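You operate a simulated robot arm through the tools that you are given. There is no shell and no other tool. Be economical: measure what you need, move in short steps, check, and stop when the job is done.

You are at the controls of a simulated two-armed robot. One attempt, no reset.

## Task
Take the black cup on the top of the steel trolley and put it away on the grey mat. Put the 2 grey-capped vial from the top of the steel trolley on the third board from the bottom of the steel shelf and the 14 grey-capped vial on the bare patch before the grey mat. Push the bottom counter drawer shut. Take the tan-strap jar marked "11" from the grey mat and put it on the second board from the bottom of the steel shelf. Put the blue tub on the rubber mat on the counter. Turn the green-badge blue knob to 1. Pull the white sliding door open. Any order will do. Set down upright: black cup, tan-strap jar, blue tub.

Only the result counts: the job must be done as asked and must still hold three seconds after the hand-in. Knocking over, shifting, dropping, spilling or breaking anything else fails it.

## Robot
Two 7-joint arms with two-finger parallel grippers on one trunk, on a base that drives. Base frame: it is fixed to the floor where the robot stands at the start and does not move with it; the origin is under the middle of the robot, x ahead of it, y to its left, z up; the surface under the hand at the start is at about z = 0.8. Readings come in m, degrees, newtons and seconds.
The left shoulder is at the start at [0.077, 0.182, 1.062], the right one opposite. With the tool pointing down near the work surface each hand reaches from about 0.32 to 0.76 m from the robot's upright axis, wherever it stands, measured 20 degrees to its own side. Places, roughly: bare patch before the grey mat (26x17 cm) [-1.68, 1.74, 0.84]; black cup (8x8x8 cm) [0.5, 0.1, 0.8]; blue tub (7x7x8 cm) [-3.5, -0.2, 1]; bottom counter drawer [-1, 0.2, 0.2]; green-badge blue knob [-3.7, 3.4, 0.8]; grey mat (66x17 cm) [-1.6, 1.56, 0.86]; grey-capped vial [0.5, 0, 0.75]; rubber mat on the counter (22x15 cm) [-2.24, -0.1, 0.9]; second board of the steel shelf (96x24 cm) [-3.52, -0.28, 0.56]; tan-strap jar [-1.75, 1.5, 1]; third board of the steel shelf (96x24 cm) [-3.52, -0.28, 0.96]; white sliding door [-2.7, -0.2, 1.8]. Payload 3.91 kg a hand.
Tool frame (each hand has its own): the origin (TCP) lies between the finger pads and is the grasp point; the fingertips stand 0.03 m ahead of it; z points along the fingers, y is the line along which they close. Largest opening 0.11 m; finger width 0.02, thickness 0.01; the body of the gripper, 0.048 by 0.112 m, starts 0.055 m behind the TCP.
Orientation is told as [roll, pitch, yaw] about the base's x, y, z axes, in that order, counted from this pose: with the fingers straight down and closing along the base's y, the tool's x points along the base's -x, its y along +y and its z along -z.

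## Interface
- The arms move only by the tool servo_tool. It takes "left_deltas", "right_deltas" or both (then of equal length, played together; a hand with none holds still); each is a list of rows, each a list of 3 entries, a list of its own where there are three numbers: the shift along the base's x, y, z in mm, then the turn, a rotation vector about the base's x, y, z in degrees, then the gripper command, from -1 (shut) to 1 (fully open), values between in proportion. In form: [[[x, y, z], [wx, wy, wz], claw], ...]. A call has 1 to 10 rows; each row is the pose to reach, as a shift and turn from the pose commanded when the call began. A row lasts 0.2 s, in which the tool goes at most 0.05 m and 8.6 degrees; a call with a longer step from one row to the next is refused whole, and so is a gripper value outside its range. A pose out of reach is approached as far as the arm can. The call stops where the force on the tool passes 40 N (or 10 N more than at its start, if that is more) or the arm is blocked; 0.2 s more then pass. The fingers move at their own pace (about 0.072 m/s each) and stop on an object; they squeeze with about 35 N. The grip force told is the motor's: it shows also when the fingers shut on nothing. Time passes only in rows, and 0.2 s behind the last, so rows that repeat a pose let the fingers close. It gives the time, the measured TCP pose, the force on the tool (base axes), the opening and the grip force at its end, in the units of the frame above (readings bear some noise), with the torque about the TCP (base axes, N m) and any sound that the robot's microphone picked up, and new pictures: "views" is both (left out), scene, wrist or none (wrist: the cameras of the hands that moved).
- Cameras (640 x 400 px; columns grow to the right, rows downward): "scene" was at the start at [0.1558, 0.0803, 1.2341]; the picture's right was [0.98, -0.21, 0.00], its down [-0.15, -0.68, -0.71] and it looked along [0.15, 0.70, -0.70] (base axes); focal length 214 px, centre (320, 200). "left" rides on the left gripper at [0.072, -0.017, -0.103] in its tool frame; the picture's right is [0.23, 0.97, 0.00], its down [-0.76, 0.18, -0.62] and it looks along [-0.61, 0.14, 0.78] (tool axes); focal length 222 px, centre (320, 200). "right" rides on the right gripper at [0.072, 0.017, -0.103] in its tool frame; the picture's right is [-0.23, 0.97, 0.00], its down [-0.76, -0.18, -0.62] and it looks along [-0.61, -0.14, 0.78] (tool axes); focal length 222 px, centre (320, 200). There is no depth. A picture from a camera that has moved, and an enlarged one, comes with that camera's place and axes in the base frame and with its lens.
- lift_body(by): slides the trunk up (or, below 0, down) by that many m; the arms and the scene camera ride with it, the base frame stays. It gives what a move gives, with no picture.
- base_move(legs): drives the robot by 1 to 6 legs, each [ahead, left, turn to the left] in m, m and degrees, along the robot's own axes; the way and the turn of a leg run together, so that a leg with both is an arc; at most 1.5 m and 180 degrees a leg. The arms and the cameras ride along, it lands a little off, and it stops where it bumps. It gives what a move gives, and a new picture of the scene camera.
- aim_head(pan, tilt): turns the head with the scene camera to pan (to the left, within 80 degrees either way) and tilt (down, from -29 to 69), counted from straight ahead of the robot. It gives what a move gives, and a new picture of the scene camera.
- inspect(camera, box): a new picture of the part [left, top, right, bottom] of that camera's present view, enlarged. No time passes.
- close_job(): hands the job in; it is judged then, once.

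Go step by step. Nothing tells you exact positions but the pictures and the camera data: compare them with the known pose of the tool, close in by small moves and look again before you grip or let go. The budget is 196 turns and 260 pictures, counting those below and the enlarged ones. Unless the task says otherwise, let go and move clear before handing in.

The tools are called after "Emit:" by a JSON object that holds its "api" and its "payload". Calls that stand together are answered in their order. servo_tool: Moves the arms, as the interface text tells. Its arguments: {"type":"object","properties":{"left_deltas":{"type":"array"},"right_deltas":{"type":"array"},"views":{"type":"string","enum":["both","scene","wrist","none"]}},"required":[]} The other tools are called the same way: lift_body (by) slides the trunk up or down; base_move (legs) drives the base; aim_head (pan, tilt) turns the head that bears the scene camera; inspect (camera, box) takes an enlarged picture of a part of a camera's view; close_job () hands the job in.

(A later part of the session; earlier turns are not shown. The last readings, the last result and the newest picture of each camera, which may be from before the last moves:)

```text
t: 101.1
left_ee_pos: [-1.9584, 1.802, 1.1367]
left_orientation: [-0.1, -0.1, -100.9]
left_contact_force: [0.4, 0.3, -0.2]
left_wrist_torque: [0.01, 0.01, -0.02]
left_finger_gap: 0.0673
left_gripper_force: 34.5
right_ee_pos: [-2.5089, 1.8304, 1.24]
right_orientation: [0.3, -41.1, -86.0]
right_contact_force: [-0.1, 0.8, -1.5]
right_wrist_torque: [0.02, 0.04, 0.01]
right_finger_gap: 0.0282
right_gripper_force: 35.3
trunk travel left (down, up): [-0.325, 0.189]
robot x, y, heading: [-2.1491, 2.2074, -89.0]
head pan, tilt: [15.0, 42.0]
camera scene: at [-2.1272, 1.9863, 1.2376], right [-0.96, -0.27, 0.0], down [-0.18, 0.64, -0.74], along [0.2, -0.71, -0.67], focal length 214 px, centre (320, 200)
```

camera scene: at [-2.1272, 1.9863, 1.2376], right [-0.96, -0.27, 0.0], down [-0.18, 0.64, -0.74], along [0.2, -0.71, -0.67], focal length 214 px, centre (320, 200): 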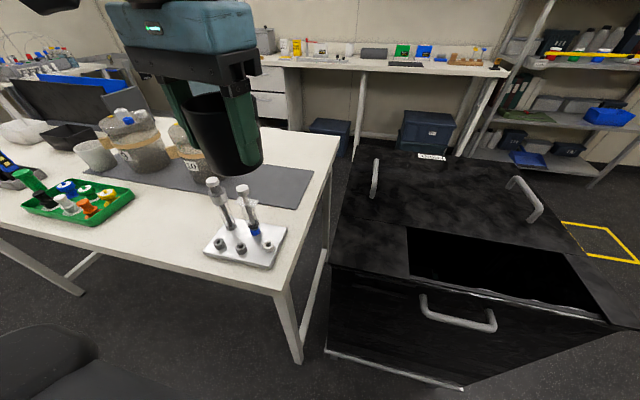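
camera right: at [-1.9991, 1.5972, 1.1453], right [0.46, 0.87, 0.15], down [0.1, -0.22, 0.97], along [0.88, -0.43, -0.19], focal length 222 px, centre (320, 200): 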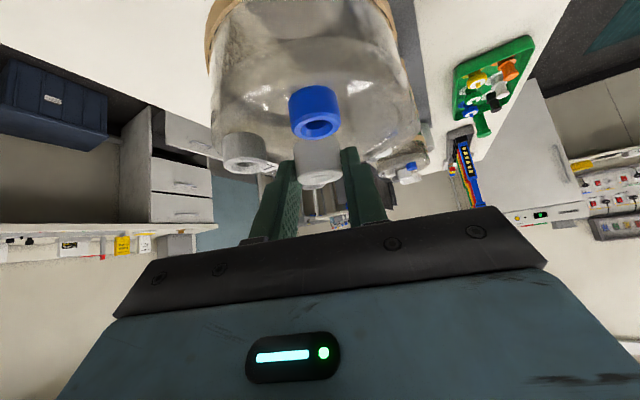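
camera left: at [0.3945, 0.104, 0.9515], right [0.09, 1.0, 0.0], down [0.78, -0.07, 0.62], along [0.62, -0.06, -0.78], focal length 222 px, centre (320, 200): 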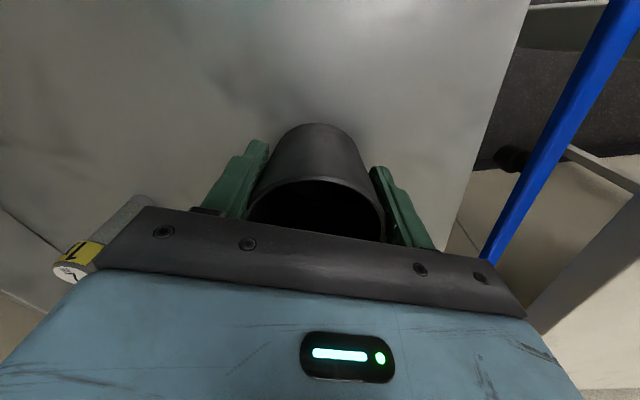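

Jar 11's spot is free. Move the cup above about (-1.83, 1.545) and check.

Emit:
{"api": "servo_tool", "payload": {"left_deltas": [[[18, -37, 0], [0, 0, 0], -1], [[37, -74, 0], [0, 0, 1], -1], [[55, -110, 0], [0, 0, 2], -1], [[74, -147, 0], [0, 0, 4], -1], [[92, -184, 0], [0, 0, 6], -1], [[110, -221, 0], [0, 0, 8], -1], [[129, -257, 0], [0, 0, 10], -1], [[129, -257, -40], [0, 0, 10], -1], [[129, -257, -80], [0, 0, 10], -1]]}}

```text
t: 103.1
left_ee_pos: [-1.8163, 1.5785, 1.0751]
left_orientation: [0.0, -0.1, -90.9]
left_contact_force: [0.7, 1.1, 0.0]
left_wrist_torque: [-0.01, -0.01, 0.03]
left_finger_gap: 0.067
left_gripper_force: 35.1
left hand out of reach, approached as far as the arm can: row 5, 6, 7, 8, 9
right_ee_pos: [-2.5077, 1.8306, 1.2399]
right_orientation: [0.4, -41.0, -86.2]
right_contact_force: [0.4, 0.1, -1.8]
right_wrist_torque: [0.02, 0.04, -0.03]
right_finger_gap: 0.028
right_gripper_force: 35.1
trunk travel left (down, up): [-0.325, 0.189]
robot x, y, heading: [-2.1527, 2.2091, -88.9]
head pan, tilt: [15.0, 42.0]
camera scene: at [-2.1271, 1.9864, 1.2377], right [-0.96, -0.27, 0.0], down [-0.18, 0.64, -0.74], along [0.2, -0.71, -0.67], focal length 214 px, centre (320, 200)
camera left: at [-1.8315, 1.6517, 1.1772], right [0.98, 0.21, 0.0], down [0.17, -0.76, 0.62], along [0.13, -0.61, -0.78], focal length 222 px, centre (320, 200)
```

scene: 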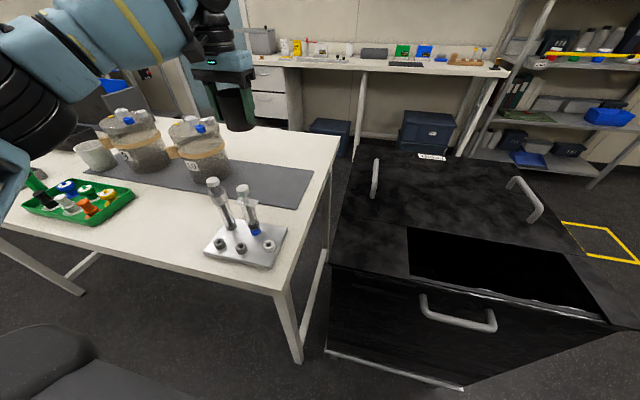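
left: 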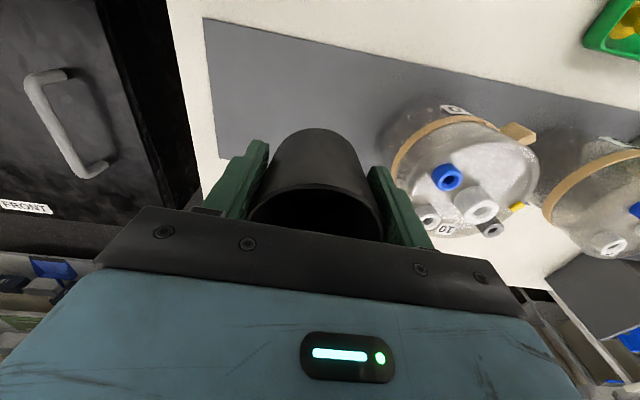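

Slightly short of reach but (−1.82, 1.57) is on the mat with good clearance. Lower toward the mat in two steps.

Emit:
{"api": "servo_tool", "payload": {"left_deltas": [[[0, 0, -35], [0, 0, 0], -1], [[-5, 0, -70], [0, 0, 0], -1], [[-10, 0, -105], [0, 0, 0], -1], [[-10, 0, -130], [0, 0, 0], -1], [[-10, 0, -130], [0, 0, 0], -1]]}}

```text
t: 104.3
left_ee_pos: [-1.8265, 1.5789, 0.9459]
left_orientation: [0.0, 0.0, -90.9]
left_contact_force: [-0.3, -0.2, -1.2]
left_wrist_torque: [-0.01, 0.0, 0.02]
left_finger_gap: 0.0671
left_gripper_force: 35.0
right_ee_pos: [-2.5095, 1.8305, 1.2409]
right_orientation: [0.2, -41.1, -86.1]
right_contact_force: [-0.2, -0.7, -2.5]
right_wrist_torque: [0.03, -0.01, 0.01]
right_finger_gap: 0.028
right_gripper_force: 35.1
trunk travel left (down, up): [-0.325, 0.189]
robot x, y, heading: [-2.1537, 2.2073, -89.0]
head pan, tilt: [15.0, 42.0]
camera scene: at [-2.1272, 1.9864, 1.2377], right [-0.96, -0.27, 0.0], down [-0.18, 0.64, -0.74], along [0.2, -0.71, -0.67], focal length 214 px, centre (320, 200)
camera left: at [-1.8422, 1.6506, 1.048], right [0.98, 0.21, 0.0], down [0.17, -0.76, 0.62], along [0.13, -0.61, -0.78], focal length 222 px, centre (320, 200)
```

scene: 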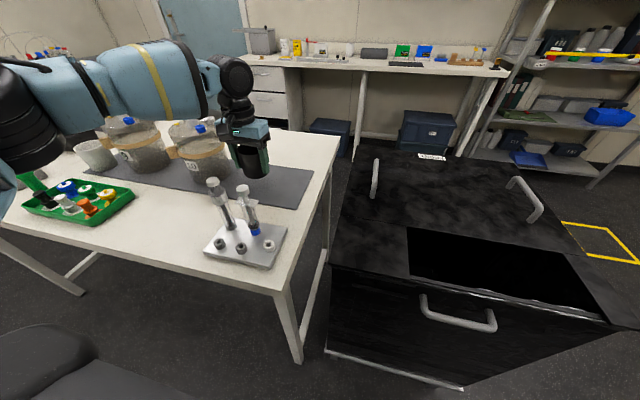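
left: 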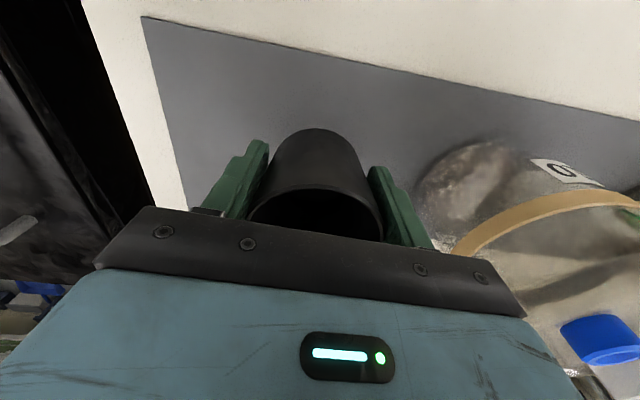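

Cup hangs over free mat. Lower to contact.

Emit:
{"api": "servo_tool", "payload": {"left_deltas": [[[0, -5, -20], [0, 0, 0], -1], [[0, -5, -28], [0, 0, 0], -1], [[0, -5, -33], [0, 0, 0], -1], [[0, -5, -36], [0, 0, 0], -1]]}}

```text
t: 105.3
left_ee_pos: [-1.825, 1.5735, 0.9105]
left_orientation: [-0.1, 0.0, -90.9]
left_contact_force: [-1.0, -0.3, -0.5]
left_wrist_torque: [0.0, 0.0, 0.01]
left_finger_gap: 0.0669
left_gripper_force: 34.9
right_ee_pos: [-2.5086, 1.8305, 1.2408]
right_orientation: [0.2, -41.0, -86.1]
right_contact_force: [-0.9, -0.5, -2.7]
right_wrist_torque: [0.03, -0.02, -0.01]
right_finger_gap: 0.0281
right_gripper_force: 34.8
trunk travel left (down, up): [-0.325, 0.189]
robot x, y, heading: [-2.1508, 2.2058, -89.1]
head pan, tilt: [15.0, 42.0]
camera scene: at [-2.1271, 1.9863, 1.2376], right [-0.96, -0.27, 0.0], down [-0.18, 0.64, -0.74], along [0.2, -0.71, -0.67], focal length 214 px, centre (320, 200)
camera left: at [-1.8415, 1.6459, 1.0124], right [0.98, 0.21, 0.0], down [0.17, -0.76, 0.62], along [0.13, -0.61, -0.78], focal length 222 px, centre (320, 200)
```

scene: 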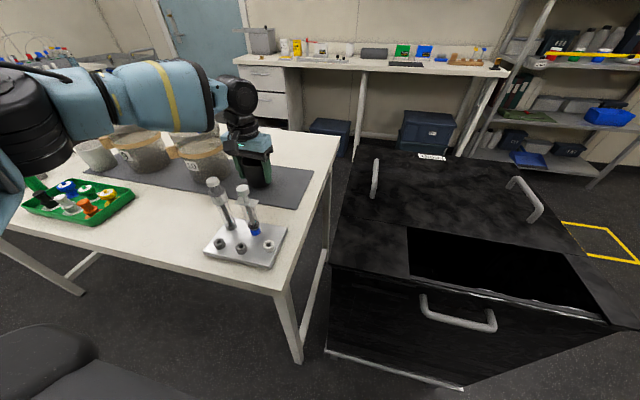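
left: 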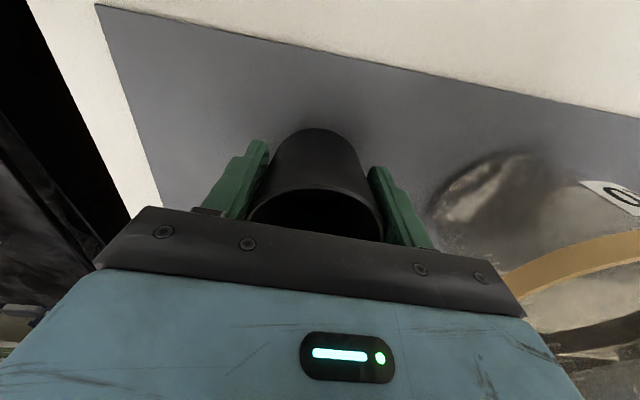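

No contact yet. Check the forearm's clearance to jars 9/10 before lowering more.

Emit:
{"api": "inspect", "payload": {"camera": "scene", "box": [60, 40, 300, 210]}}

```text
2.35 times, centred on (180, 125) of scene
camera zoom: at [-2.1271, 1.9863, 1.2376], right [-0.96, -0.27, 0.0], down [-0.18, 0.64, -0.74], along [0.2, -0.71, -0.67], focal length 505 px, centre (649, 376)
```

zoom: 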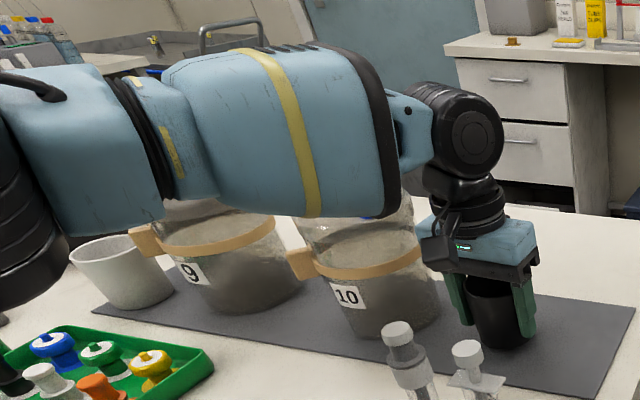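

The forearm passes about 0.1 m in front of jar 10, so it's clear. Keep lowering in small steps until contact.

Emit:
{"api": "servo_tool", "payload": {"left_deltas": [[[0, 0, -4], [0, 0, 0], -1], [[0, 0, -8], [0, 0, 0], -1], [[0, 0, -12], [0, 0, 0], -1], [[0, 0, -15], [0, 0, 0], -1]], "views": "wrist"}}

```text
t: 106.3
left_ee_pos: [-1.8259, 1.5727, 0.9]
left_orientation: [0.0, -0.5, -90.8]
left_contact_force: [3.0, 2.1, 26.3]
left_wrist_torque: [-0.07, 0.0, -0.03]
left_finger_gap: 0.0675
left_gripper_force: 35.0
right_ee_pos: [-2.5097, 1.8341, 1.2409]
right_orientation: [0.3, -41.2, -86.2]
right_contact_force: [-0.2, -0.6, -1.6]
right_wrist_torque: [0.01, 0.0, 0.03]
right_finger_gap: 0.0278
right_gripper_force: 35.0
trunk travel left (down, up): [-0.325, 0.189]
robot x, y, heading: [-2.1498, 2.2059, -89.1]
head pan, tilt: [15.0, 42.0]
camera left: at [-1.842, 1.6471, 1.0024], right [0.98, 0.21, 0.0], down [0.17, -0.76, 0.63], along [0.13, -0.62, -0.78], focal length 222 px, centre (320, 200)
```

left: 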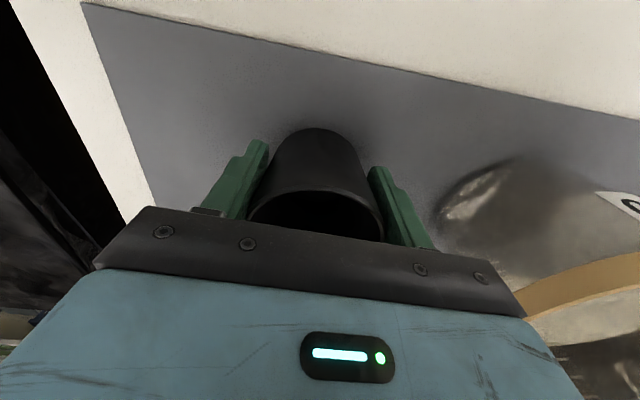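

Cup is on the mat. Ease up a few mm, open, and rise straight up.

Emit:
{"api": "servo_tool", "payload": {"left_deltas": [[[0, 0, 4], [0, 0, 0], -1], [[0, 0, 4], [0, 0, 0], 0.5], [[0, 0, 4], [0, 0, 0], 0.9], [[0, 0, 4], [0, 0, 0], 0.9], [[0, 0, 30], [0, 0, 0], 0.9], [[0, 0, 70], [0, 0, 0], 0.9], [[0, 0, 110], [0, 0, 0], 0.9], [[0, 0, 150], [0, 0, 0], 0.9], [[0, 0, 190], [0, 0, 0], 0.9], [[-10, 40, 220], [0, 0, 0], 0.9]]}}

```text
refused: row 10 steps farther than a row can; nothing moved
```

Emit:
{"api": "servo_tool", "payload": {"left_deltas": [[[0, 0, 4], [0, 0, 0], -1], [[0, 0, 4], [0, 0, 0], 0.5], [[0, 0, 4], [0, 0, 0], 0.9], [[0, 0, 4], [0, 0, 0], 0.9], [[0, 0, 30], [0, 0, 0], 0.9], [[0, 0, 70], [0, 0, 0], 0.9], [[0, 0, 110], [0, 0, 0], 0.9], [[0, 0, 150], [0, 0, 0], 0.9], [[0, 0, 190], [0, 0, 0], 0.9], [[-10, 40, 210], [0, 0, 0], 0.9]]}}

```text
t: 108.5
left_ee_pos: [-1.8347, 1.6138, 1.1069]
left_orientation: [0.1, -0.1, -90.8]
left_contact_force: [-0.5, -0.1, -0.2]
left_wrist_torque: [-0.05, -0.02, -0.01]
left_finger_gap: 0.1045
left_gripper_force: 0.1
left hand out of reach, approached as far as the arm can: row 9
right_ee_pos: [-2.5099, 1.8339, 1.2406]
right_orientation: [0.4, -41.2, -86.2]
right_contact_force: [0.1, -0.2, -2.5]
right_wrist_torque: [0.0, 0.01, -0.02]
right_finger_gap: 0.0281
right_gripper_force: 35.5
trunk travel left (down, up): [-0.325, 0.189]
robot x, y, heading: [-2.1486, 2.2024, -89.3]
head pan, tilt: [15.0, 42.0]
camera scene: at [-2.128, 1.9887, 1.2381], right [-0.96, -0.27, 0.0], down [-0.18, 0.64, -0.74], along [0.2, -0.72, -0.67], focal length 214 px, centre (320, 200)
camera left: at [-1.8504, 1.6871, 1.2096], right [0.98, 0.21, 0.0], down [0.16, -0.76, 0.62], along [0.13, -0.61, -0.78], focal length 222 px, centre (320, 200)
```

scene: 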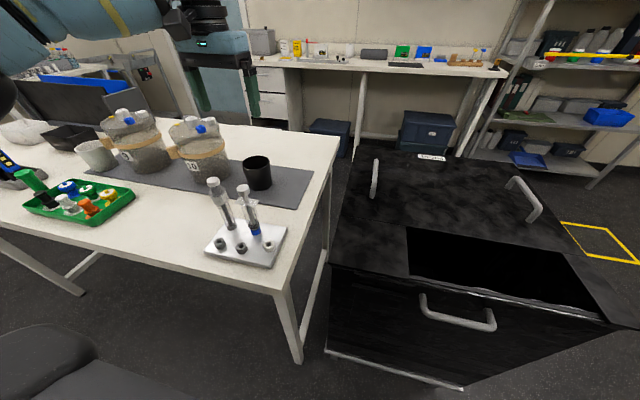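
left: 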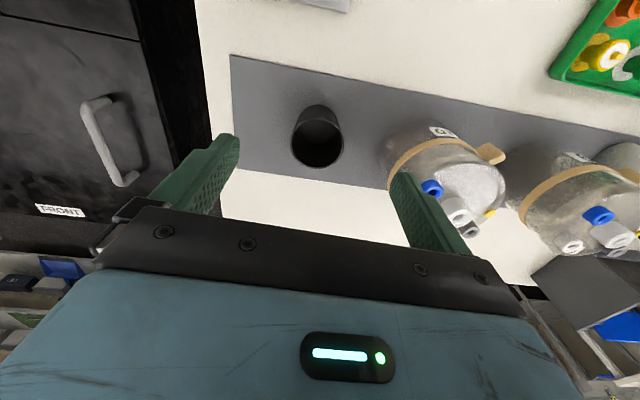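

The cup stands on the mat. Now drive with jar 11 to the steel shelf: back off, sidestep right, go forward.

Emit:
{"api": "base_move", "payload": {"legs": [[-0.25, 0, 0], [0, -1.3, 0], [1.35, 0, 0]]}}

Emit:
{"api": "aim_head", "payload": {"pan": 0, "tilt": 20}}

```text
t: 128.0
left_ee_pos: [-3.1141, 0.4607, 1.1061]
left_orientation: [0.0, 0.0, -90.9]
left_contact_force: [0.2, -0.1, -0.1]
left_wrist_torque: [-0.03, -0.01, 0.02]
left_finger_gap: 0.1045
left_gripper_force: 0.1
right_ee_pos: [-3.7888, 0.68, 1.2409]
right_orientation: [0.3, -41.1, -86.1]
right_contact_force: [-0.2, 0.4, -2.1]
right_wrist_torque: [0.05, 0.01, 0.03]
right_finger_gap: 0.0263
right_gripper_force: 35.4
trunk travel left (down, up): [-0.325, 0.189]
robot x, y, heading: [-3.4313, 1.0509, -88.8]
head pan, tilt: [15.0, 42.0]
camera scene: at [-3.4066, 0.8351, 1.2376], right [-0.96, -0.27, 0.0], down [-0.18, 0.64, -0.74], along [0.2, -0.71, -0.67], focal length 214 px, centre (320, 200)
```

scene: 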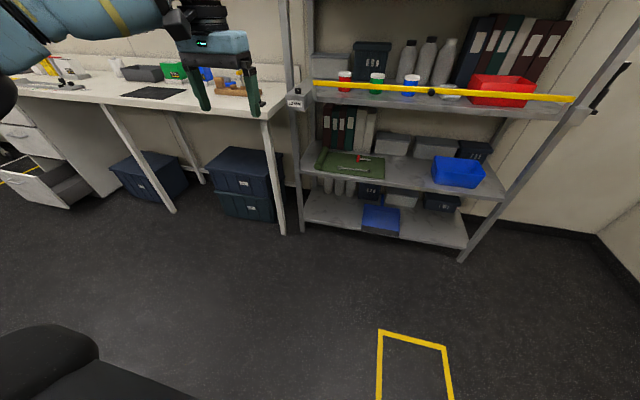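

```text
t: 128.9
left_ee_pos: [-3.1131, 0.4604, 1.1065]
left_orientation: [0.0, 0.0, -90.8]
left_contact_force: [-0.1, 1.5, -0.1]
left_wrist_torque: [0.01, -0.02, -0.04]
left_finger_gap: 0.1044
left_gripper_force: 0.0
right_ee_pos: [-3.7887, 0.6807, 1.2394]
right_orientation: [0.4, -41.1, -86.1]
right_contact_force: [-0.5, -0.7, -2.5]
right_wrist_torque: [0.0, 0.04, 0.0]
right_finger_gap: 0.0259
right_gripper_force: 34.9
trunk travel left (down, up): [-0.325, 0.189]
robot x, y, heading: [-3.4336, 1.0554, -89.1]
head pan, tilt: [0.0, 20.0]
camera scene: at [-3.428, 0.8225, 1.2719], right [-1.0, -0.02, 0.0], down [-0.01, 0.34, -0.94], along [0.02, -0.94, -0.34], focal length 214 px, centre (320, 200)
```

scene: 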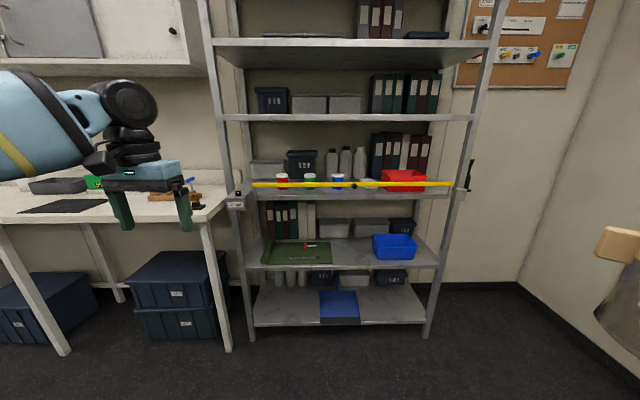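

The shelf is in front: board 2 has a free gap between the green tray and the blue tray; board 3 has a yellow bar across it with a small blue-lidded tub. Zoom in, and check the jar in the grip.

Emit:
{"api": "inspect", "payload": {"camera": "scene", "box": [220, 140, 480, 290]}}

Emit:
{"api": "inspect", "payload": {"camera": "right", "box": [0, 0, 640, 400]}}

```text
2.46 times, centred on (350, 215) of scene
camera zoom: at [-3.428, 0.8225, 1.2719], right [-1.0, -0.02, 0.0], down [-0.01, 0.34, -0.94], along [0.02, -0.94, -0.34], focal length 528 px, centre (246, 163)
```

zoom: 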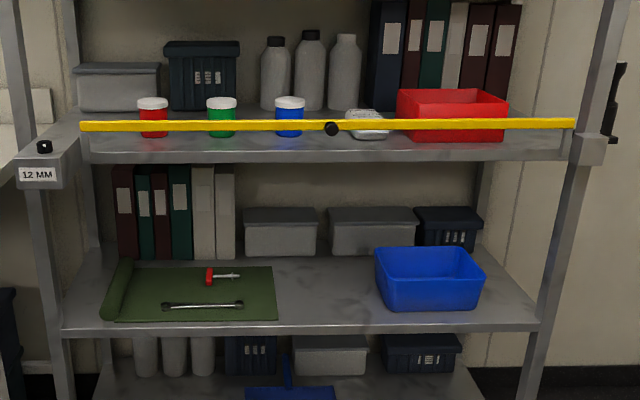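

```text
1.00 times, centred on (320, 200) of right (not enlarged: the box is as wide or as high as the picture)
camera zoom: at [-3.78, 0.803, 1.2693], right [0.98, -0.1, 0.15], down [-0.17, -0.18, 0.97], along [-0.07, -0.98, -0.19], focal length 222 px, centre (320, 200)
```

zoom: 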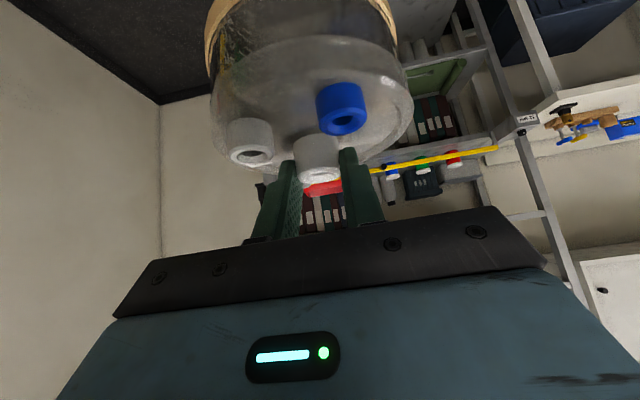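

Board 2 has free space around x≈-3.585, y≈-0.21. Tuck the left hand in, lower the trunk by 0.3, then approach.

Emit:
{"api": "servo_tool", "payload": {"left_deltas": [[[-10, 40, 0], [0, 0, 0], 0], [[-20, 80, 0], [0, 0, 0], 0], [[-30, 120, 0], [0, 0, 0], 0], [[-40, 160, 0], [0, 0, 0], 0], [[-50, 200, 0], [0, 0, 0], 0], [[-60, 235, 0], [0, 0, 0], 0]], "views": "none"}}

Emit:
{"api": "lift_body", "payload": {"by": -0.28}}

Emit:
{"api": "aim_head", "payload": {"pan": -15, "tilt": 15}}

```text
t: 130.3
left_ee_pos: [-3.1726, 0.696, 1.106]
left_orientation: [0.0, 0.0, -90.8]
left_contact_force: [-0.7, -0.1, -1.0]
left_wrist_torque: [-0.02, 0.03, 0.01]
left_finger_gap: 0.0549
left_gripper_force: 0.1
right_ee_pos: [-3.788, 0.6806, 1.2402]
right_orientation: [0.4, -41.1, -86.1]
right_contact_force: [-0.5, -0.1, -2.0]
right_wrist_torque: [0.04, 0.01, 0.05]
right_finger_gap: 0.0257
right_gripper_force: 35.3
trunk travel left (down, up): [-0.325, 0.189]
robot x, y, heading: [-3.434, 1.0549, -88.9]
head pan, tilt: [0.0, 20.0]
```

```text
t: 133.1
left_ee_pos: [-3.1722, 0.6969, 0.8256]
left_orientation: [0.0, 0.0, -90.9]
left_contact_force: [0.1, 0.4, -0.4]
left_wrist_torque: [-0.02, -0.02, 0.0]
left_finger_gap: 0.0549
left_gripper_force: 0.0
right_ee_pos: [-3.7896, 0.6801, 0.9609]
right_orientation: [0.4, -41.1, -86.1]
right_contact_force: [-0.1, 0.5, -2.9]
right_wrist_torque: [0.09, 0.02, 0.01]
right_finger_gap: 0.0257
right_gripper_force: 35.2
trunk travel left (down, up): [-0.045, 0.469]
robot x, y, heading: [-3.4307, 1.0529, -89.4]
head pan, tilt: [0.0, 20.0]
```

```text
t: 133.9
left_ee_pos: [-3.1721, 0.6971, 0.8261]
left_orientation: [0.0, -0.1, -91.0]
left_contact_force: [-0.5, -0.1, 1.0]
left_wrist_torque: [-0.03, -0.01, -0.02]
left_finger_gap: 0.0551
left_gripper_force: 0.0
right_ee_pos: [-3.7882, 0.6795, 0.9602]
right_orientation: [0.4, -41.1, -86.0]
right_contact_force: [-0.2, 0.3, -2.2]
right_wrist_torque: [0.02, 0.02, 0.0]
right_finger_gap: 0.0255
right_gripper_force: 34.7
trunk travel left (down, up): [-0.045, 0.469]
robot x, y, heading: [-3.4315, 1.0548, -89.0]
head pan, tilt: [-15.0, 15.0]
camera scene: at [-3.4506, 0.7257, 0.9721], right [-0.97, 0.24, 0.0], down [0.06, 0.25, -0.97], along [-0.23, -0.94, -0.26], focal length 214 px, centre (320, 200)
```

scene: 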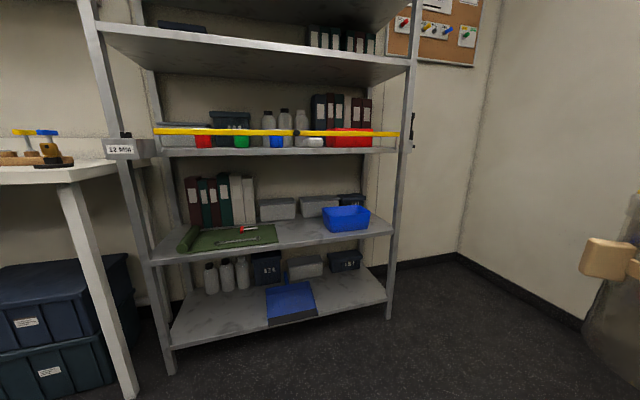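

Drive forward 0.55 m and bring the jar in front of the free gap.

Emit:
{"api": "base_move", "payload": {"legs": [[0.55, 0, 0]]}}

Emit:
{"api": "servo_tool", "payload": {"right_deltas": [[[35, 0, -25], [0, 0, 0], -1], [[70, 0, -50], [0, 0, 0], -1], [[105, 0, -75], [0, 0, 0], -1], [[140, 0, -100], [0, 0, 0], -1], [[175, 0, -120], [0, 0, 0], -1], [[200, 0, -140], [0, 0, 0], -1]]}}

```text
t: 137.0
left_ee_pos: [-3.1604, 0.1537, 0.8252]
left_orientation: [-0.1, 0.1, -90.7]
left_contact_force: [0.4, -1.2, -0.2]
left_wrist_torque: [0.0, 0.02, 0.0]
left_finger_gap: 0.0548
left_gripper_force: 0.1
right_ee_pos: [-3.7763, 0.1341, 0.9597]
right_orientation: [0.3, -41.2, -85.8]
right_contact_force: [-0.4, 0.5, -3.8]
right_wrist_torque: [0.0, 0.02, -0.02]
right_finger_gap: 0.0256
right_gripper_force: 34.6
trunk travel left (down, up): [-0.045, 0.469]
robot x, y, heading: [-3.4229, 0.5114, -88.8]
head pan, tilt: [-15.0, 15.0]
camera scene: at [-3.4383, 0.1818, 0.9721], right [-0.97, 0.24, 0.0], down [0.06, 0.25, -0.97], along [-0.23, -0.94, -0.26], focal length 214 px, centre (320, 200)
```

scene: 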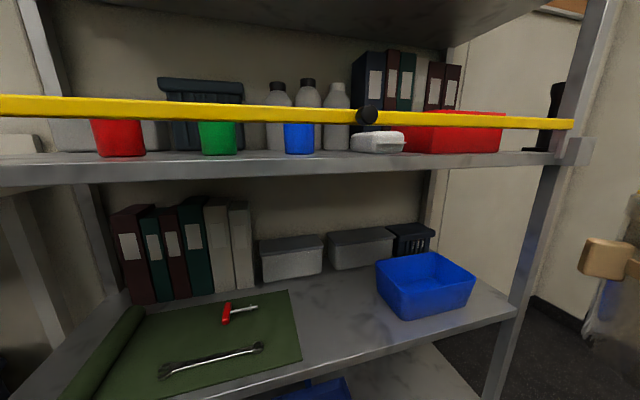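

```text
t: 138.5
left_ee_pos: [-3.1608, 0.1544, 0.825]
left_orientation: [0.0, 0.0, -90.5]
left_contact_force: [0.0, 0.5, -1.0]
left_wrist_torque: [0.0, -0.02, 0.02]
left_finger_gap: 0.0549
left_gripper_force: 0.1
right_ee_pos: [-3.6004, 0.0944, 0.8404]
right_orientation: [7.3, -35.7, -99.3]
right_contact_force: [-0.7, 0.4, -2.1]
right_wrist_torque: [0.02, 0.04, 0.03]
right_finger_gap: 0.0252
right_gripper_force: 34.7
right hand out of reach, approached as far as the arm can: row 4, 5, 6
trunk travel left (down, up): [-0.045, 0.469]
robot x, y, heading: [-3.4188, 0.5097, -88.7]
head pan, tilt: [-15.0, 15.0]
stopped in row 6 (right hand): the arm was blocked; the commanded pose is now the measured one
camera scene: at [-3.4143, 0.1799, 0.9664], right [-1.0, -0.03, 0.0], down [-0.01, 0.32, -0.95], along [0.02, -0.95, -0.32], focal length 214 px, centre (320, 200)
camera right: at [-3.5782, 0.211, 0.8817], right [0.94, -0.27, 0.23], down [-0.3, -0.23, 0.93], along [-0.19, -0.94, -0.29], focal length 222 px, centre (320, 200)
```

scene: 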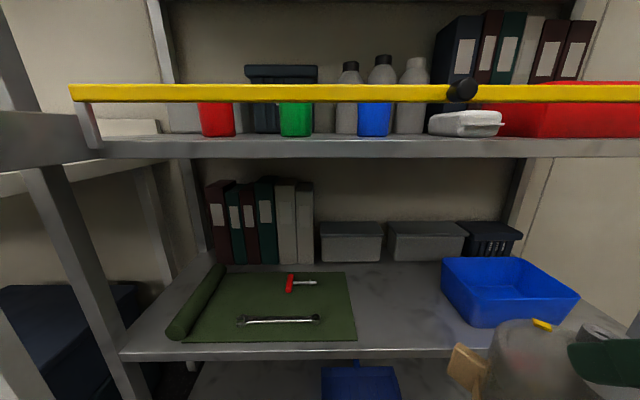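
right: 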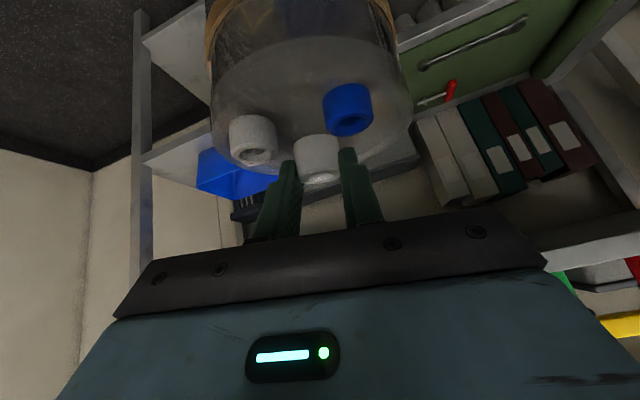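

The right elbow/hand is too close in and pushed on something. Move the hand outward and forward, restoring its orientation.

Emit:
{"api": "servo_tool", "payload": {"right_deltas": [[[-30, -15, 0], [-1, 1.5, 1.6], -1], [[-60, -40, 0], [-2, 3, 3.2], -1], [[-70, -75, 0], [-3.5, 4.5, 5], -1], [[-70, -110, 0], [-4.5, 6, 6.5], -1]]}}

```text
t: 139.5
left_ee_pos: [-3.161, 0.1537, 0.8262]
left_orientation: [0.0, 0.0, -90.5]
left_contact_force: [0.0, 0.6, -0.8]
left_wrist_torque: [0.03, 0.0, 0.02]
left_finger_gap: 0.055
left_gripper_force: 0.1
right_ee_pos: [-3.6696, -0.0166, 0.8363]
right_orientation: [-0.9, -40.2, -87.4]
right_contact_force: [0.0, 0.0, -3.1]
right_wrist_torque: [0.04, -0.01, 0.0]
right_finger_gap: 0.0252
right_gripper_force: 35.2
trunk travel left (down, up): [-0.045, 0.469]
robot x, y, heading: [-3.4189, 0.5115, -88.6]
head pan, tilt: [-15.0, 15.0]
camera scene: at [-3.4382, 0.1816, 0.972], right [-0.97, 0.24, 0.0], down [0.06, 0.25, -0.97], along [-0.23, -0.94, -0.26], focal length 214 px, centre (320, 200)
camera right: at [-3.6571, 0.1059, 0.8671], right [0.98, -0.14, 0.13], down [-0.16, -0.19, 0.97], along [-0.11, -0.97, -0.21], focal length 222 px, centre (320, 200)
```

scene: 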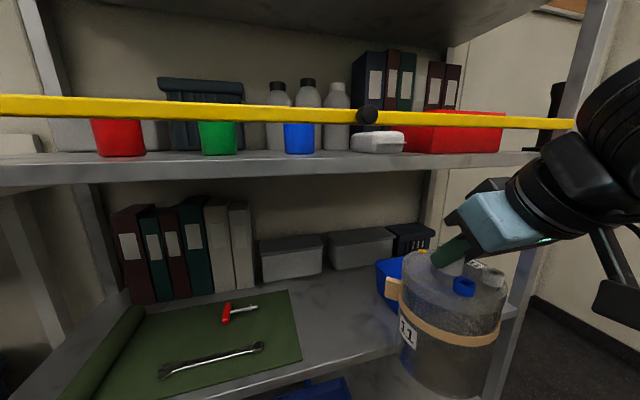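
right: 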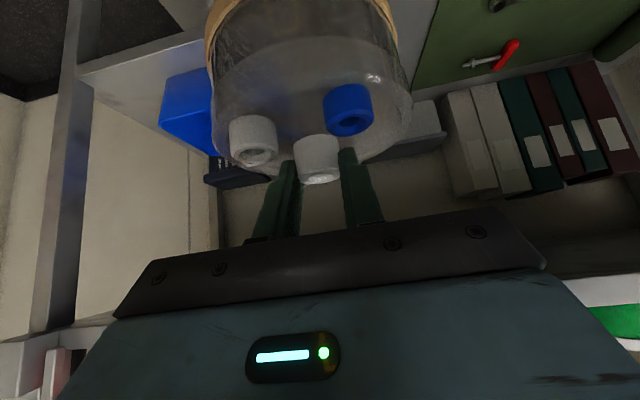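

Jar hangs upright before board 2. Sidestep left 6 cm, then lower the hand so the wrist passes under board 3.

Emit:
{"api": "base_move", "payload": {"legs": [[0, 0.06, 0]]}}

Emit:
{"api": "servo_tool", "payload": {"right_deltas": [[[0, 0, -25], [0, 0, 0], -1], [[0, 0, -50], [0, 0, 0], -1], [[0, 0, -62], [0, 0, 0], -1], [[0, -25, -62], [0, 0, 0], -1], [[0, -50, -62], [0, 0, 0], -1], [[0, -75, -62], [0, 0, 0], -1]]}}

```text
t: 140.7
left_ee_pos: [-3.1007, 0.1563, 0.8254]
left_orientation: [0.0, 0.0, -90.5]
left_contact_force: [-0.2, 0.2, -0.2]
left_wrist_torque: [0.0, 0.0, 0.05]
left_finger_gap: 0.0553
left_gripper_force: 0.2
right_ee_pos: [-3.6108, -0.0125, 0.8364]
right_orientation: [-0.9, -40.1, -87.6]
right_contact_force: [0.5, 0.6, -2.7]
right_wrist_torque: [0.05, 0.06, 0.03]
right_finger_gap: 0.0252
right_gripper_force: 35.1
trunk travel left (down, up): [-0.045, 0.469]
robot x, y, heading: [-3.3654, 0.5081, -88.5]
head pan, tilt: [-15.0, 15.0]
camera scene: at [-3.3782, 0.1832, 0.9721], right [-0.97, 0.24, 0.0], down [0.06, 0.25, -0.97], along [-0.23, -0.94, -0.26], focal length 214 px, centre (320, 200)
```

scene: 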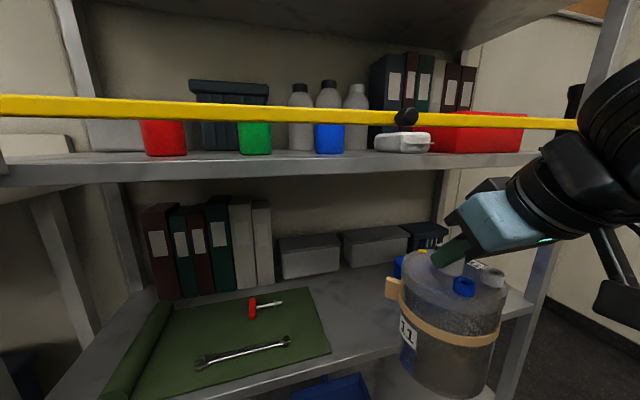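

```text
t: 142.1
left_ee_pos: [-3.0997, 0.1552, 0.8261]
left_orientation: [0.0, 0.0, -90.5]
left_contact_force: [0.5, 0.5, -0.3]
left_wrist_torque: [-0.02, 0.04, -0.01]
left_finger_gap: 0.055
left_gripper_force: 0.1
right_ee_pos: [-3.6086, -0.0898, 0.7747]
right_orientation: [-0.9, -40.2, -87.4]
right_contact_force: [0.4, 0.4, -3.2]
right_wrist_torque: [0.04, 0.01, -0.01]
right_finger_gap: 0.0253
right_gripper_force: 35.1
trunk travel left (down, up): [-0.045, 0.469]
robot x, y, heading: [-3.3623, 0.5107, -88.7]
head pan, tilt: [-15.0, 15.0]
camera scene: at [-3.3784, 0.183, 0.972], right [-0.97, 0.24, 0.0], down [0.06, 0.25, -0.97], along [-0.23, -0.94, -0.26], focal length 214 px, centre (320, 200)
camera right: at [-3.5968, 0.0331, 0.8054], right [0.98, -0.14, 0.14], down [-0.16, -0.19, 0.97], along [-0.11, -0.97, -0.21], focal length 222 px, centre (320, 200)
```

scene: 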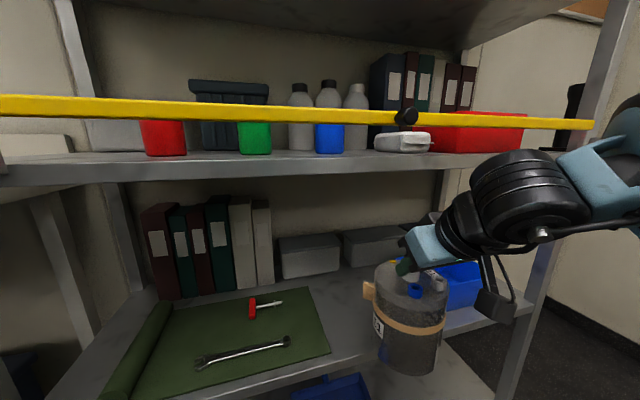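
right: 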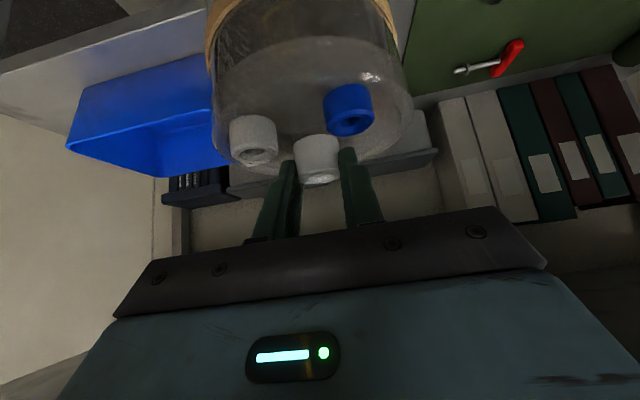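

Clear on both sides. Lower to ~7 mm above the board and slide in.

Emit:
{"api": "servo_tool", "payload": {"right_deltas": [[[0, -5, -12], [0, 0, 0], -1], [[0, -25, -20], [0, 0, 0], -1], [[0, -50, -20], [0, 0, 0], -1], [[0, -75, -20], [0, 0, 0], -1], [[0, -97, -20], [0, 0, 0], -1]]}}

```text
t: 143.3
left_ee_pos: [-3.1006, 0.1538, 0.8258]
left_orientation: [0.1, 0.0, -90.5]
left_contact_force: [0.0, -0.7, 0.5]
left_wrist_torque: [0.0, 0.01, 0.02]
left_finger_gap: 0.0549
left_gripper_force: 0.0
right_ee_pos: [-3.6102, -0.1865, 0.7548]
right_orientation: [-0.9, -40.1, -87.5]
right_contact_force: [0.6, -1.2, -2.5]
right_wrist_torque: [0.07, 0.0, -0.01]
right_finger_gap: 0.0251
right_gripper_force: 35.0
trunk travel left (down, up): [-0.045, 0.469]
robot x, y, heading: [-3.3601, 0.5123, -88.9]
head pan, tilt: [-15.0, 15.0]
camera scene: at [-3.3784, 0.183, 0.972], right [-0.97, 0.24, 0.0], down [0.06, 0.25, -0.97], along [-0.23, -0.94, -0.26], focal length 214 px, centre (320, 200)
camera right: at [-3.5964, -0.0646, 0.7849], right [0.98, -0.14, 0.14], down [-0.16, -0.19, 0.97], along [-0.11, -0.97, -0.21], focal length 222 px, centre (320, 200)
```

scene: 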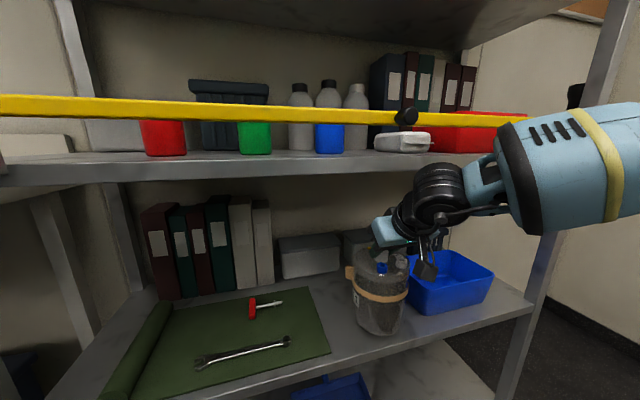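
right: 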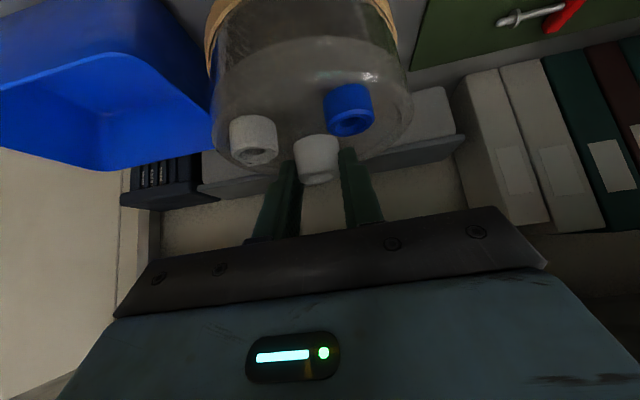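

Inside, over the board. Lower until contact.

Emit:
{"api": "servo_tool", "payload": {"right_deltas": [[[0, 0, -4], [0, 0, 0], -1], [[0, 0, -8], [0, 0, 0], -1], [[0, 0, -12], [0, 0, 0], -1]], "views": "scene"}}

```text
t: 144.1
left_ee_pos: [-3.1003, 0.1544, 0.8255]
left_orientation: [-0.1, 0.0, -90.4]
left_contact_force: [0.8, 0.9, 0.7]
left_wrist_torque: [-0.03, 0.0, -0.02]
left_finger_gap: 0.0548
left_gripper_force: 0.0
right_ee_pos: [-3.61, -0.1866, 0.7412]
right_orientation: [-0.9, -40.2, -87.5]
right_contact_force: [0.1, -0.3, -2.8]
right_wrist_torque: [0.06, 0.0, 0.04]
right_finger_gap: 0.0254
right_gripper_force: 35.5
trunk travel left (down, up): [-0.045, 0.469]
robot x, y, heading: [-3.3595, 0.5088, -88.7]
head pan, tilt: [-15.0, 15.0]
camera scene: at [-3.3785, 0.1832, 0.9721], right [-0.97, 0.24, 0.0], down [0.06, 0.25, -0.97], along [-0.23, -0.94, -0.26], focal length 214 px, centre (320, 200)
```

scene: 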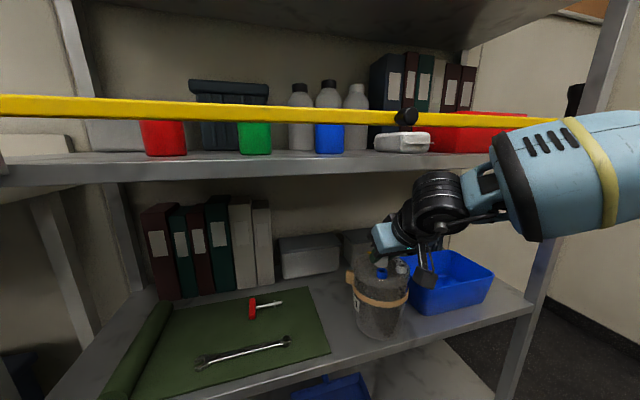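

Emit:
{"api": "servo_tool", "payload": {"right_deltas": [[[0, 0, -3], [0, 0, 0], -1], [[0, 0, -6], [0, 0, 0], -1], [[0, 0, -9], [0, 0, 0], -1], [[0, 0, -12], [0, 0, 0], -1], [[0, 0, -15], [0, 0, 0], -1]], "views": "wrist"}}

Emit:
{"api": "inspect", "payload": {"camera": "scene", "box": [300, 220, 500, 370]}}

```text
t: 145.3
left_ee_pos: [-3.0994, 0.1562, 0.8273]
left_orientation: [0.0, -0.1, -90.5]
left_contact_force: [0.2, 0.2, -0.6]
left_wrist_torque: [-0.02, 0.0, -0.03]
left_finger_gap: 0.055
left_gripper_force: 0.2
right_ee_pos: [-3.6117, -0.186, 0.7331]
right_orientation: [-0.8, -40.8, -87.6]
right_contact_force: [-5.5, 3.4, 21.0]
right_wrist_torque: [-0.34, 0.02, -0.1]
right_finger_gap: 0.0253
right_gripper_force: 34.8
trunk travel left (down, up): [-0.045, 0.469]
robot x, y, heading: [-3.3601, 0.5131, -88.7]
head pan, tilt: [-15.0, 15.0]
camera right: at [-3.5974, -0.0634, 0.7622], right [0.98, -0.14, 0.14], down [-0.16, -0.18, 0.97], along [-0.11, -0.97, -0.2], focal length 222 px, centre (320, 200)
```

right: 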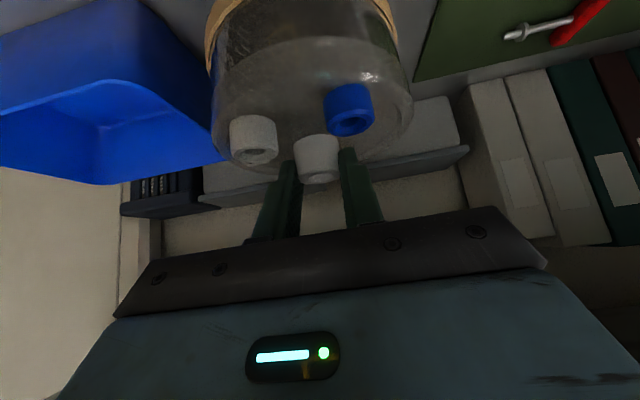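

```text
2.67 times, centred on (400, 295) of scene
camera zoom: at [-3.3785, 0.1852, 0.973], right [-0.97, 0.24, 0.0], down [0.06, 0.25, -0.97], along [-0.23, -0.94, -0.26], focal length 572 px, centre (107, -53)
```

zoom: 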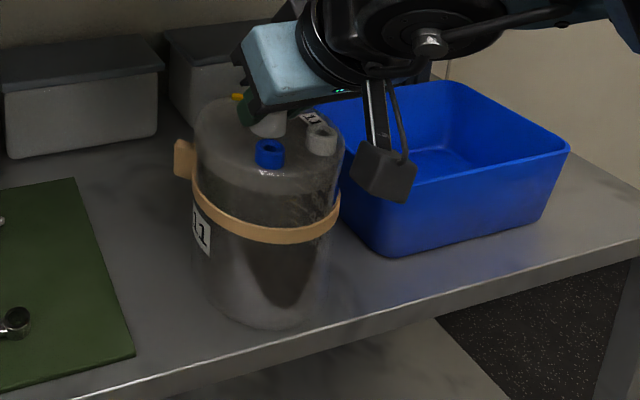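

Jar stands on board 2. Ease up, open slightly and back the fingers out along their axis.

Emit:
{"api": "servo_tool", "payload": {"right_deltas": [[[0, 0, 4], [0, 0, 0], -1], [[0, 0, 4], [0, 0, 0], -0.25], [[0, 0, 4], [0, 0, 0], -0.25], [[0, 10, 14], [0, 0, 0], -0.25], [[0, 25, 34], [0, 0, 0], -0.25], [[0, 45, 54], [0, 0, 0], -0.25], [[0, 75, 64], [0, 0, 0], -0.25], [[0, 115, 64], [0, 0, 0], -0.25], [[0, 155, 64], [0, 0, 0], -0.25], [[-20, 190, 64], [0, 0, 0], -0.25]]}}

```text
t: 147.5
left_ee_pos: [-3.1004, 0.1561, 0.8265]
left_orientation: [0.1, -0.1, -90.4]
left_contact_force: [0.0, -0.7, -0.1]
left_wrist_torque: [-0.01, -0.03, -0.01]
left_finger_gap: 0.0552
left_gripper_force: 0.0
right_ee_pos: [-3.63, 0.0036, 0.7922]
right_orientation: [-0.8, -40.1, -87.5]
right_contact_force: [0.0, -0.5, 0.1]
right_wrist_torque: [0.0, -0.03, 0.04]
right_finger_gap: 0.0412
right_gripper_force: 0.0
trunk travel left (down, up): [-0.045, 0.469]
robot x, y, heading: [-3.3647, 0.5141, -88.7]
head pan, tilt: [-15.0, 15.0]
camera scene: at [-3.3788, 0.1836, 0.9723], right [-0.97, 0.24, 0.0], down [0.06, 0.25, -0.97], along [-0.23, -0.94, -0.26], focal length 214 px, centre (320, 200)
camera right: at [-3.617, 0.1258, 0.8223], right [0.98, -0.14, 0.14], down [-0.16, -0.19, 0.97], along [-0.11, -0.97, -0.21], focal length 222 px, centre (320, 200)
```

scene: 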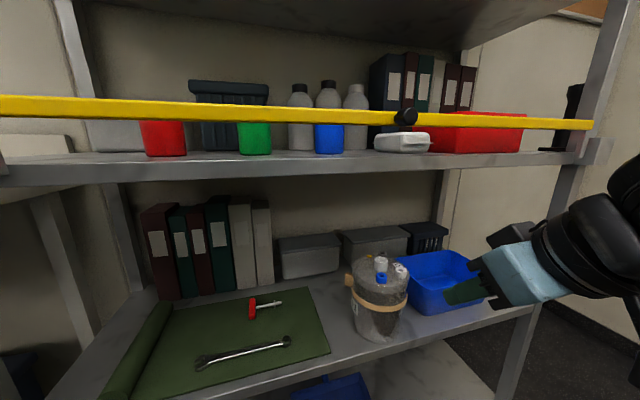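
right: 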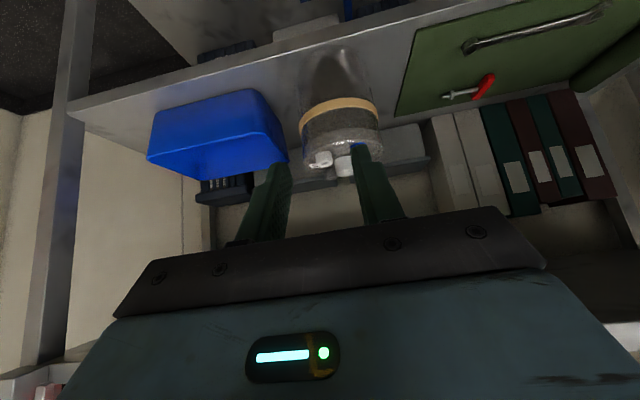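

Jar 11 is placed on board 2. Next the blue tub on board 3: back off a little, raise the trunk and look from above.

Emit:
{"api": "base_move", "payload": {"legs": [[-0.15, 0, 0]]}}

Emit:
{"api": "lift_body", "payload": {"by": 0.38}}

Emit:
{"api": "aim_head", "payload": {"pan": -10, "tilt": 35}}

```text
t: 148.9
left_ee_pos: [-3.1049, 0.3067, 0.8252]
left_orientation: [0.1, -0.1, -90.9]
left_contact_force: [-0.1, -0.1, 0.4]
left_wrist_torque: [-0.03, -0.01, -0.05]
left_finger_gap: 0.055
left_gripper_force: 0.2
right_ee_pos: [-3.6352, 0.1554, 0.7915]
right_orientation: [-0.9, -40.2, -87.7]
right_contact_force: [0.7, -0.4, 0.7]
right_wrist_torque: [-0.04, 0.01, -0.01]
right_finger_gap: 0.0411
right_gripper_force: 0.0
trunk travel left (down, up): [-0.045, 0.469]
robot x, y, heading: [-3.3611, 0.6607, -89.1]
head pan, tilt: [-15.0, 15.0]
camera scene: at [-3.383, 0.3353, 0.9723], right [-0.97, 0.24, 0.0], down [0.06, 0.25, -0.97], along [-0.23, -0.94, -0.26], focal length 214 px, centre (320, 200)
```

scene: 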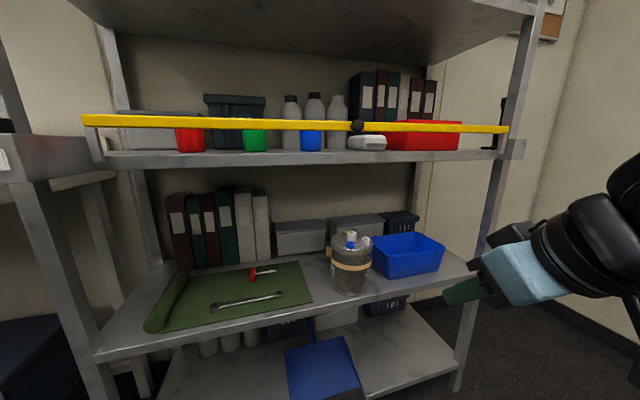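

```text
t: 152.6
left_ee_pos: [-3.1048, 0.3048, 1.2058]
left_orientation: [0.0, 0.0, -90.7]
left_contact_force: [-0.2, 0.5, 0.7]
left_wrist_torque: [-0.02, -0.01, 0.03]
left_finger_gap: 0.0548
left_gripper_force: 0.1
right_ee_pos: [-3.637, 0.1545, 1.1717]
right_orientation: [-0.9, -40.0, -87.7]
right_contact_force: [-0.1, -0.4, 0.2]
right_wrist_torque: [-0.01, 0.01, -0.02]
right_finger_gap: 0.041
right_gripper_force: 0.1
trunk travel left (down, up): [-0.425, 0.089]
robot x, y, heading: [-3.3628, 0.6589, -88.7]
head pan, tilt: [-15.0, 15.0]
```

```text
t: 153.4
left_ee_pos: [-3.1054, 0.3054, 1.206]
left_orientation: [0.1, 0.0, -90.8]
left_contact_force: [0.1, -0.2, -0.4]
left_wrist_torque: [0.0, -0.01, -0.01]
left_finger_gap: 0.0548
left_gripper_force: 0.0
right_ee_pos: [-3.6359, 0.1561, 1.1707]
right_orientation: [-0.9, -40.1, -87.6]
right_contact_force: [-0.1, 0.2, 0.1]
right_wrist_torque: [0.02, -0.02, -0.02]
right_finger_gap: 0.0413
right_gripper_force: 0.0
trunk travel left (down, up): [-0.425, 0.089]
robot x, y, heading: [-3.3674, 0.6623, -89.1]
head pan, tilt: [-10.0, 35.0]
camera scene: at [-3.3766, 0.4753, 1.3575], right [-0.99, 0.16, 0.0], down [0.09, 0.57, -0.82], along [-0.13, -0.81, -0.57], focal length 214 px, centre (320, 200)
```

scene: 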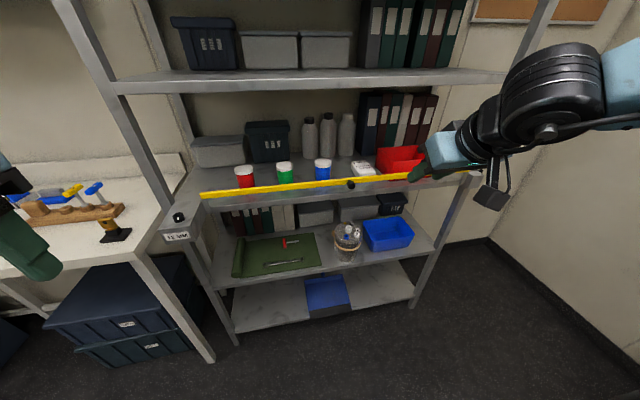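

Good view. Zoom onto the tubs and bar.

Emit:
{"api": "inspect", "payload": {"camera": "scene", "box": [180, 130, 440, 250]}}

Emit:
{"api": "inspect", "payload": {"camera": "scene", "box": [140, 180, 260, 260]}}

```text
2.46 times, centred on (310, 190) of scene
camera zoom: at [-3.3766, 0.4753, 1.3575], right [-0.99, 0.16, 0.0], down [0.09, 0.57, -0.82], along [-0.13, -0.81, -0.57], focal length 528 px, centre (345, 225)
```

zoom: 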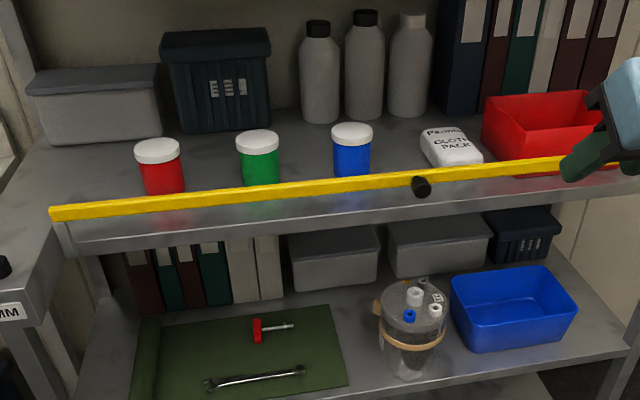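

```text
5.00 times, centred on (200, 220) of scene
camera zoom: at [-3.3766, 0.4753, 1.3575], right [-0.99, 0.16, 0.0], down [0.09, 0.57, -0.82], along [-0.13, -0.81, -0.57], focal length 1072 px, centre (920, 100)
```

zoom: 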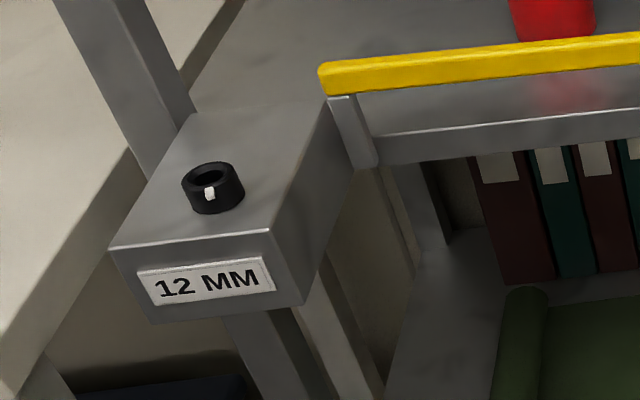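

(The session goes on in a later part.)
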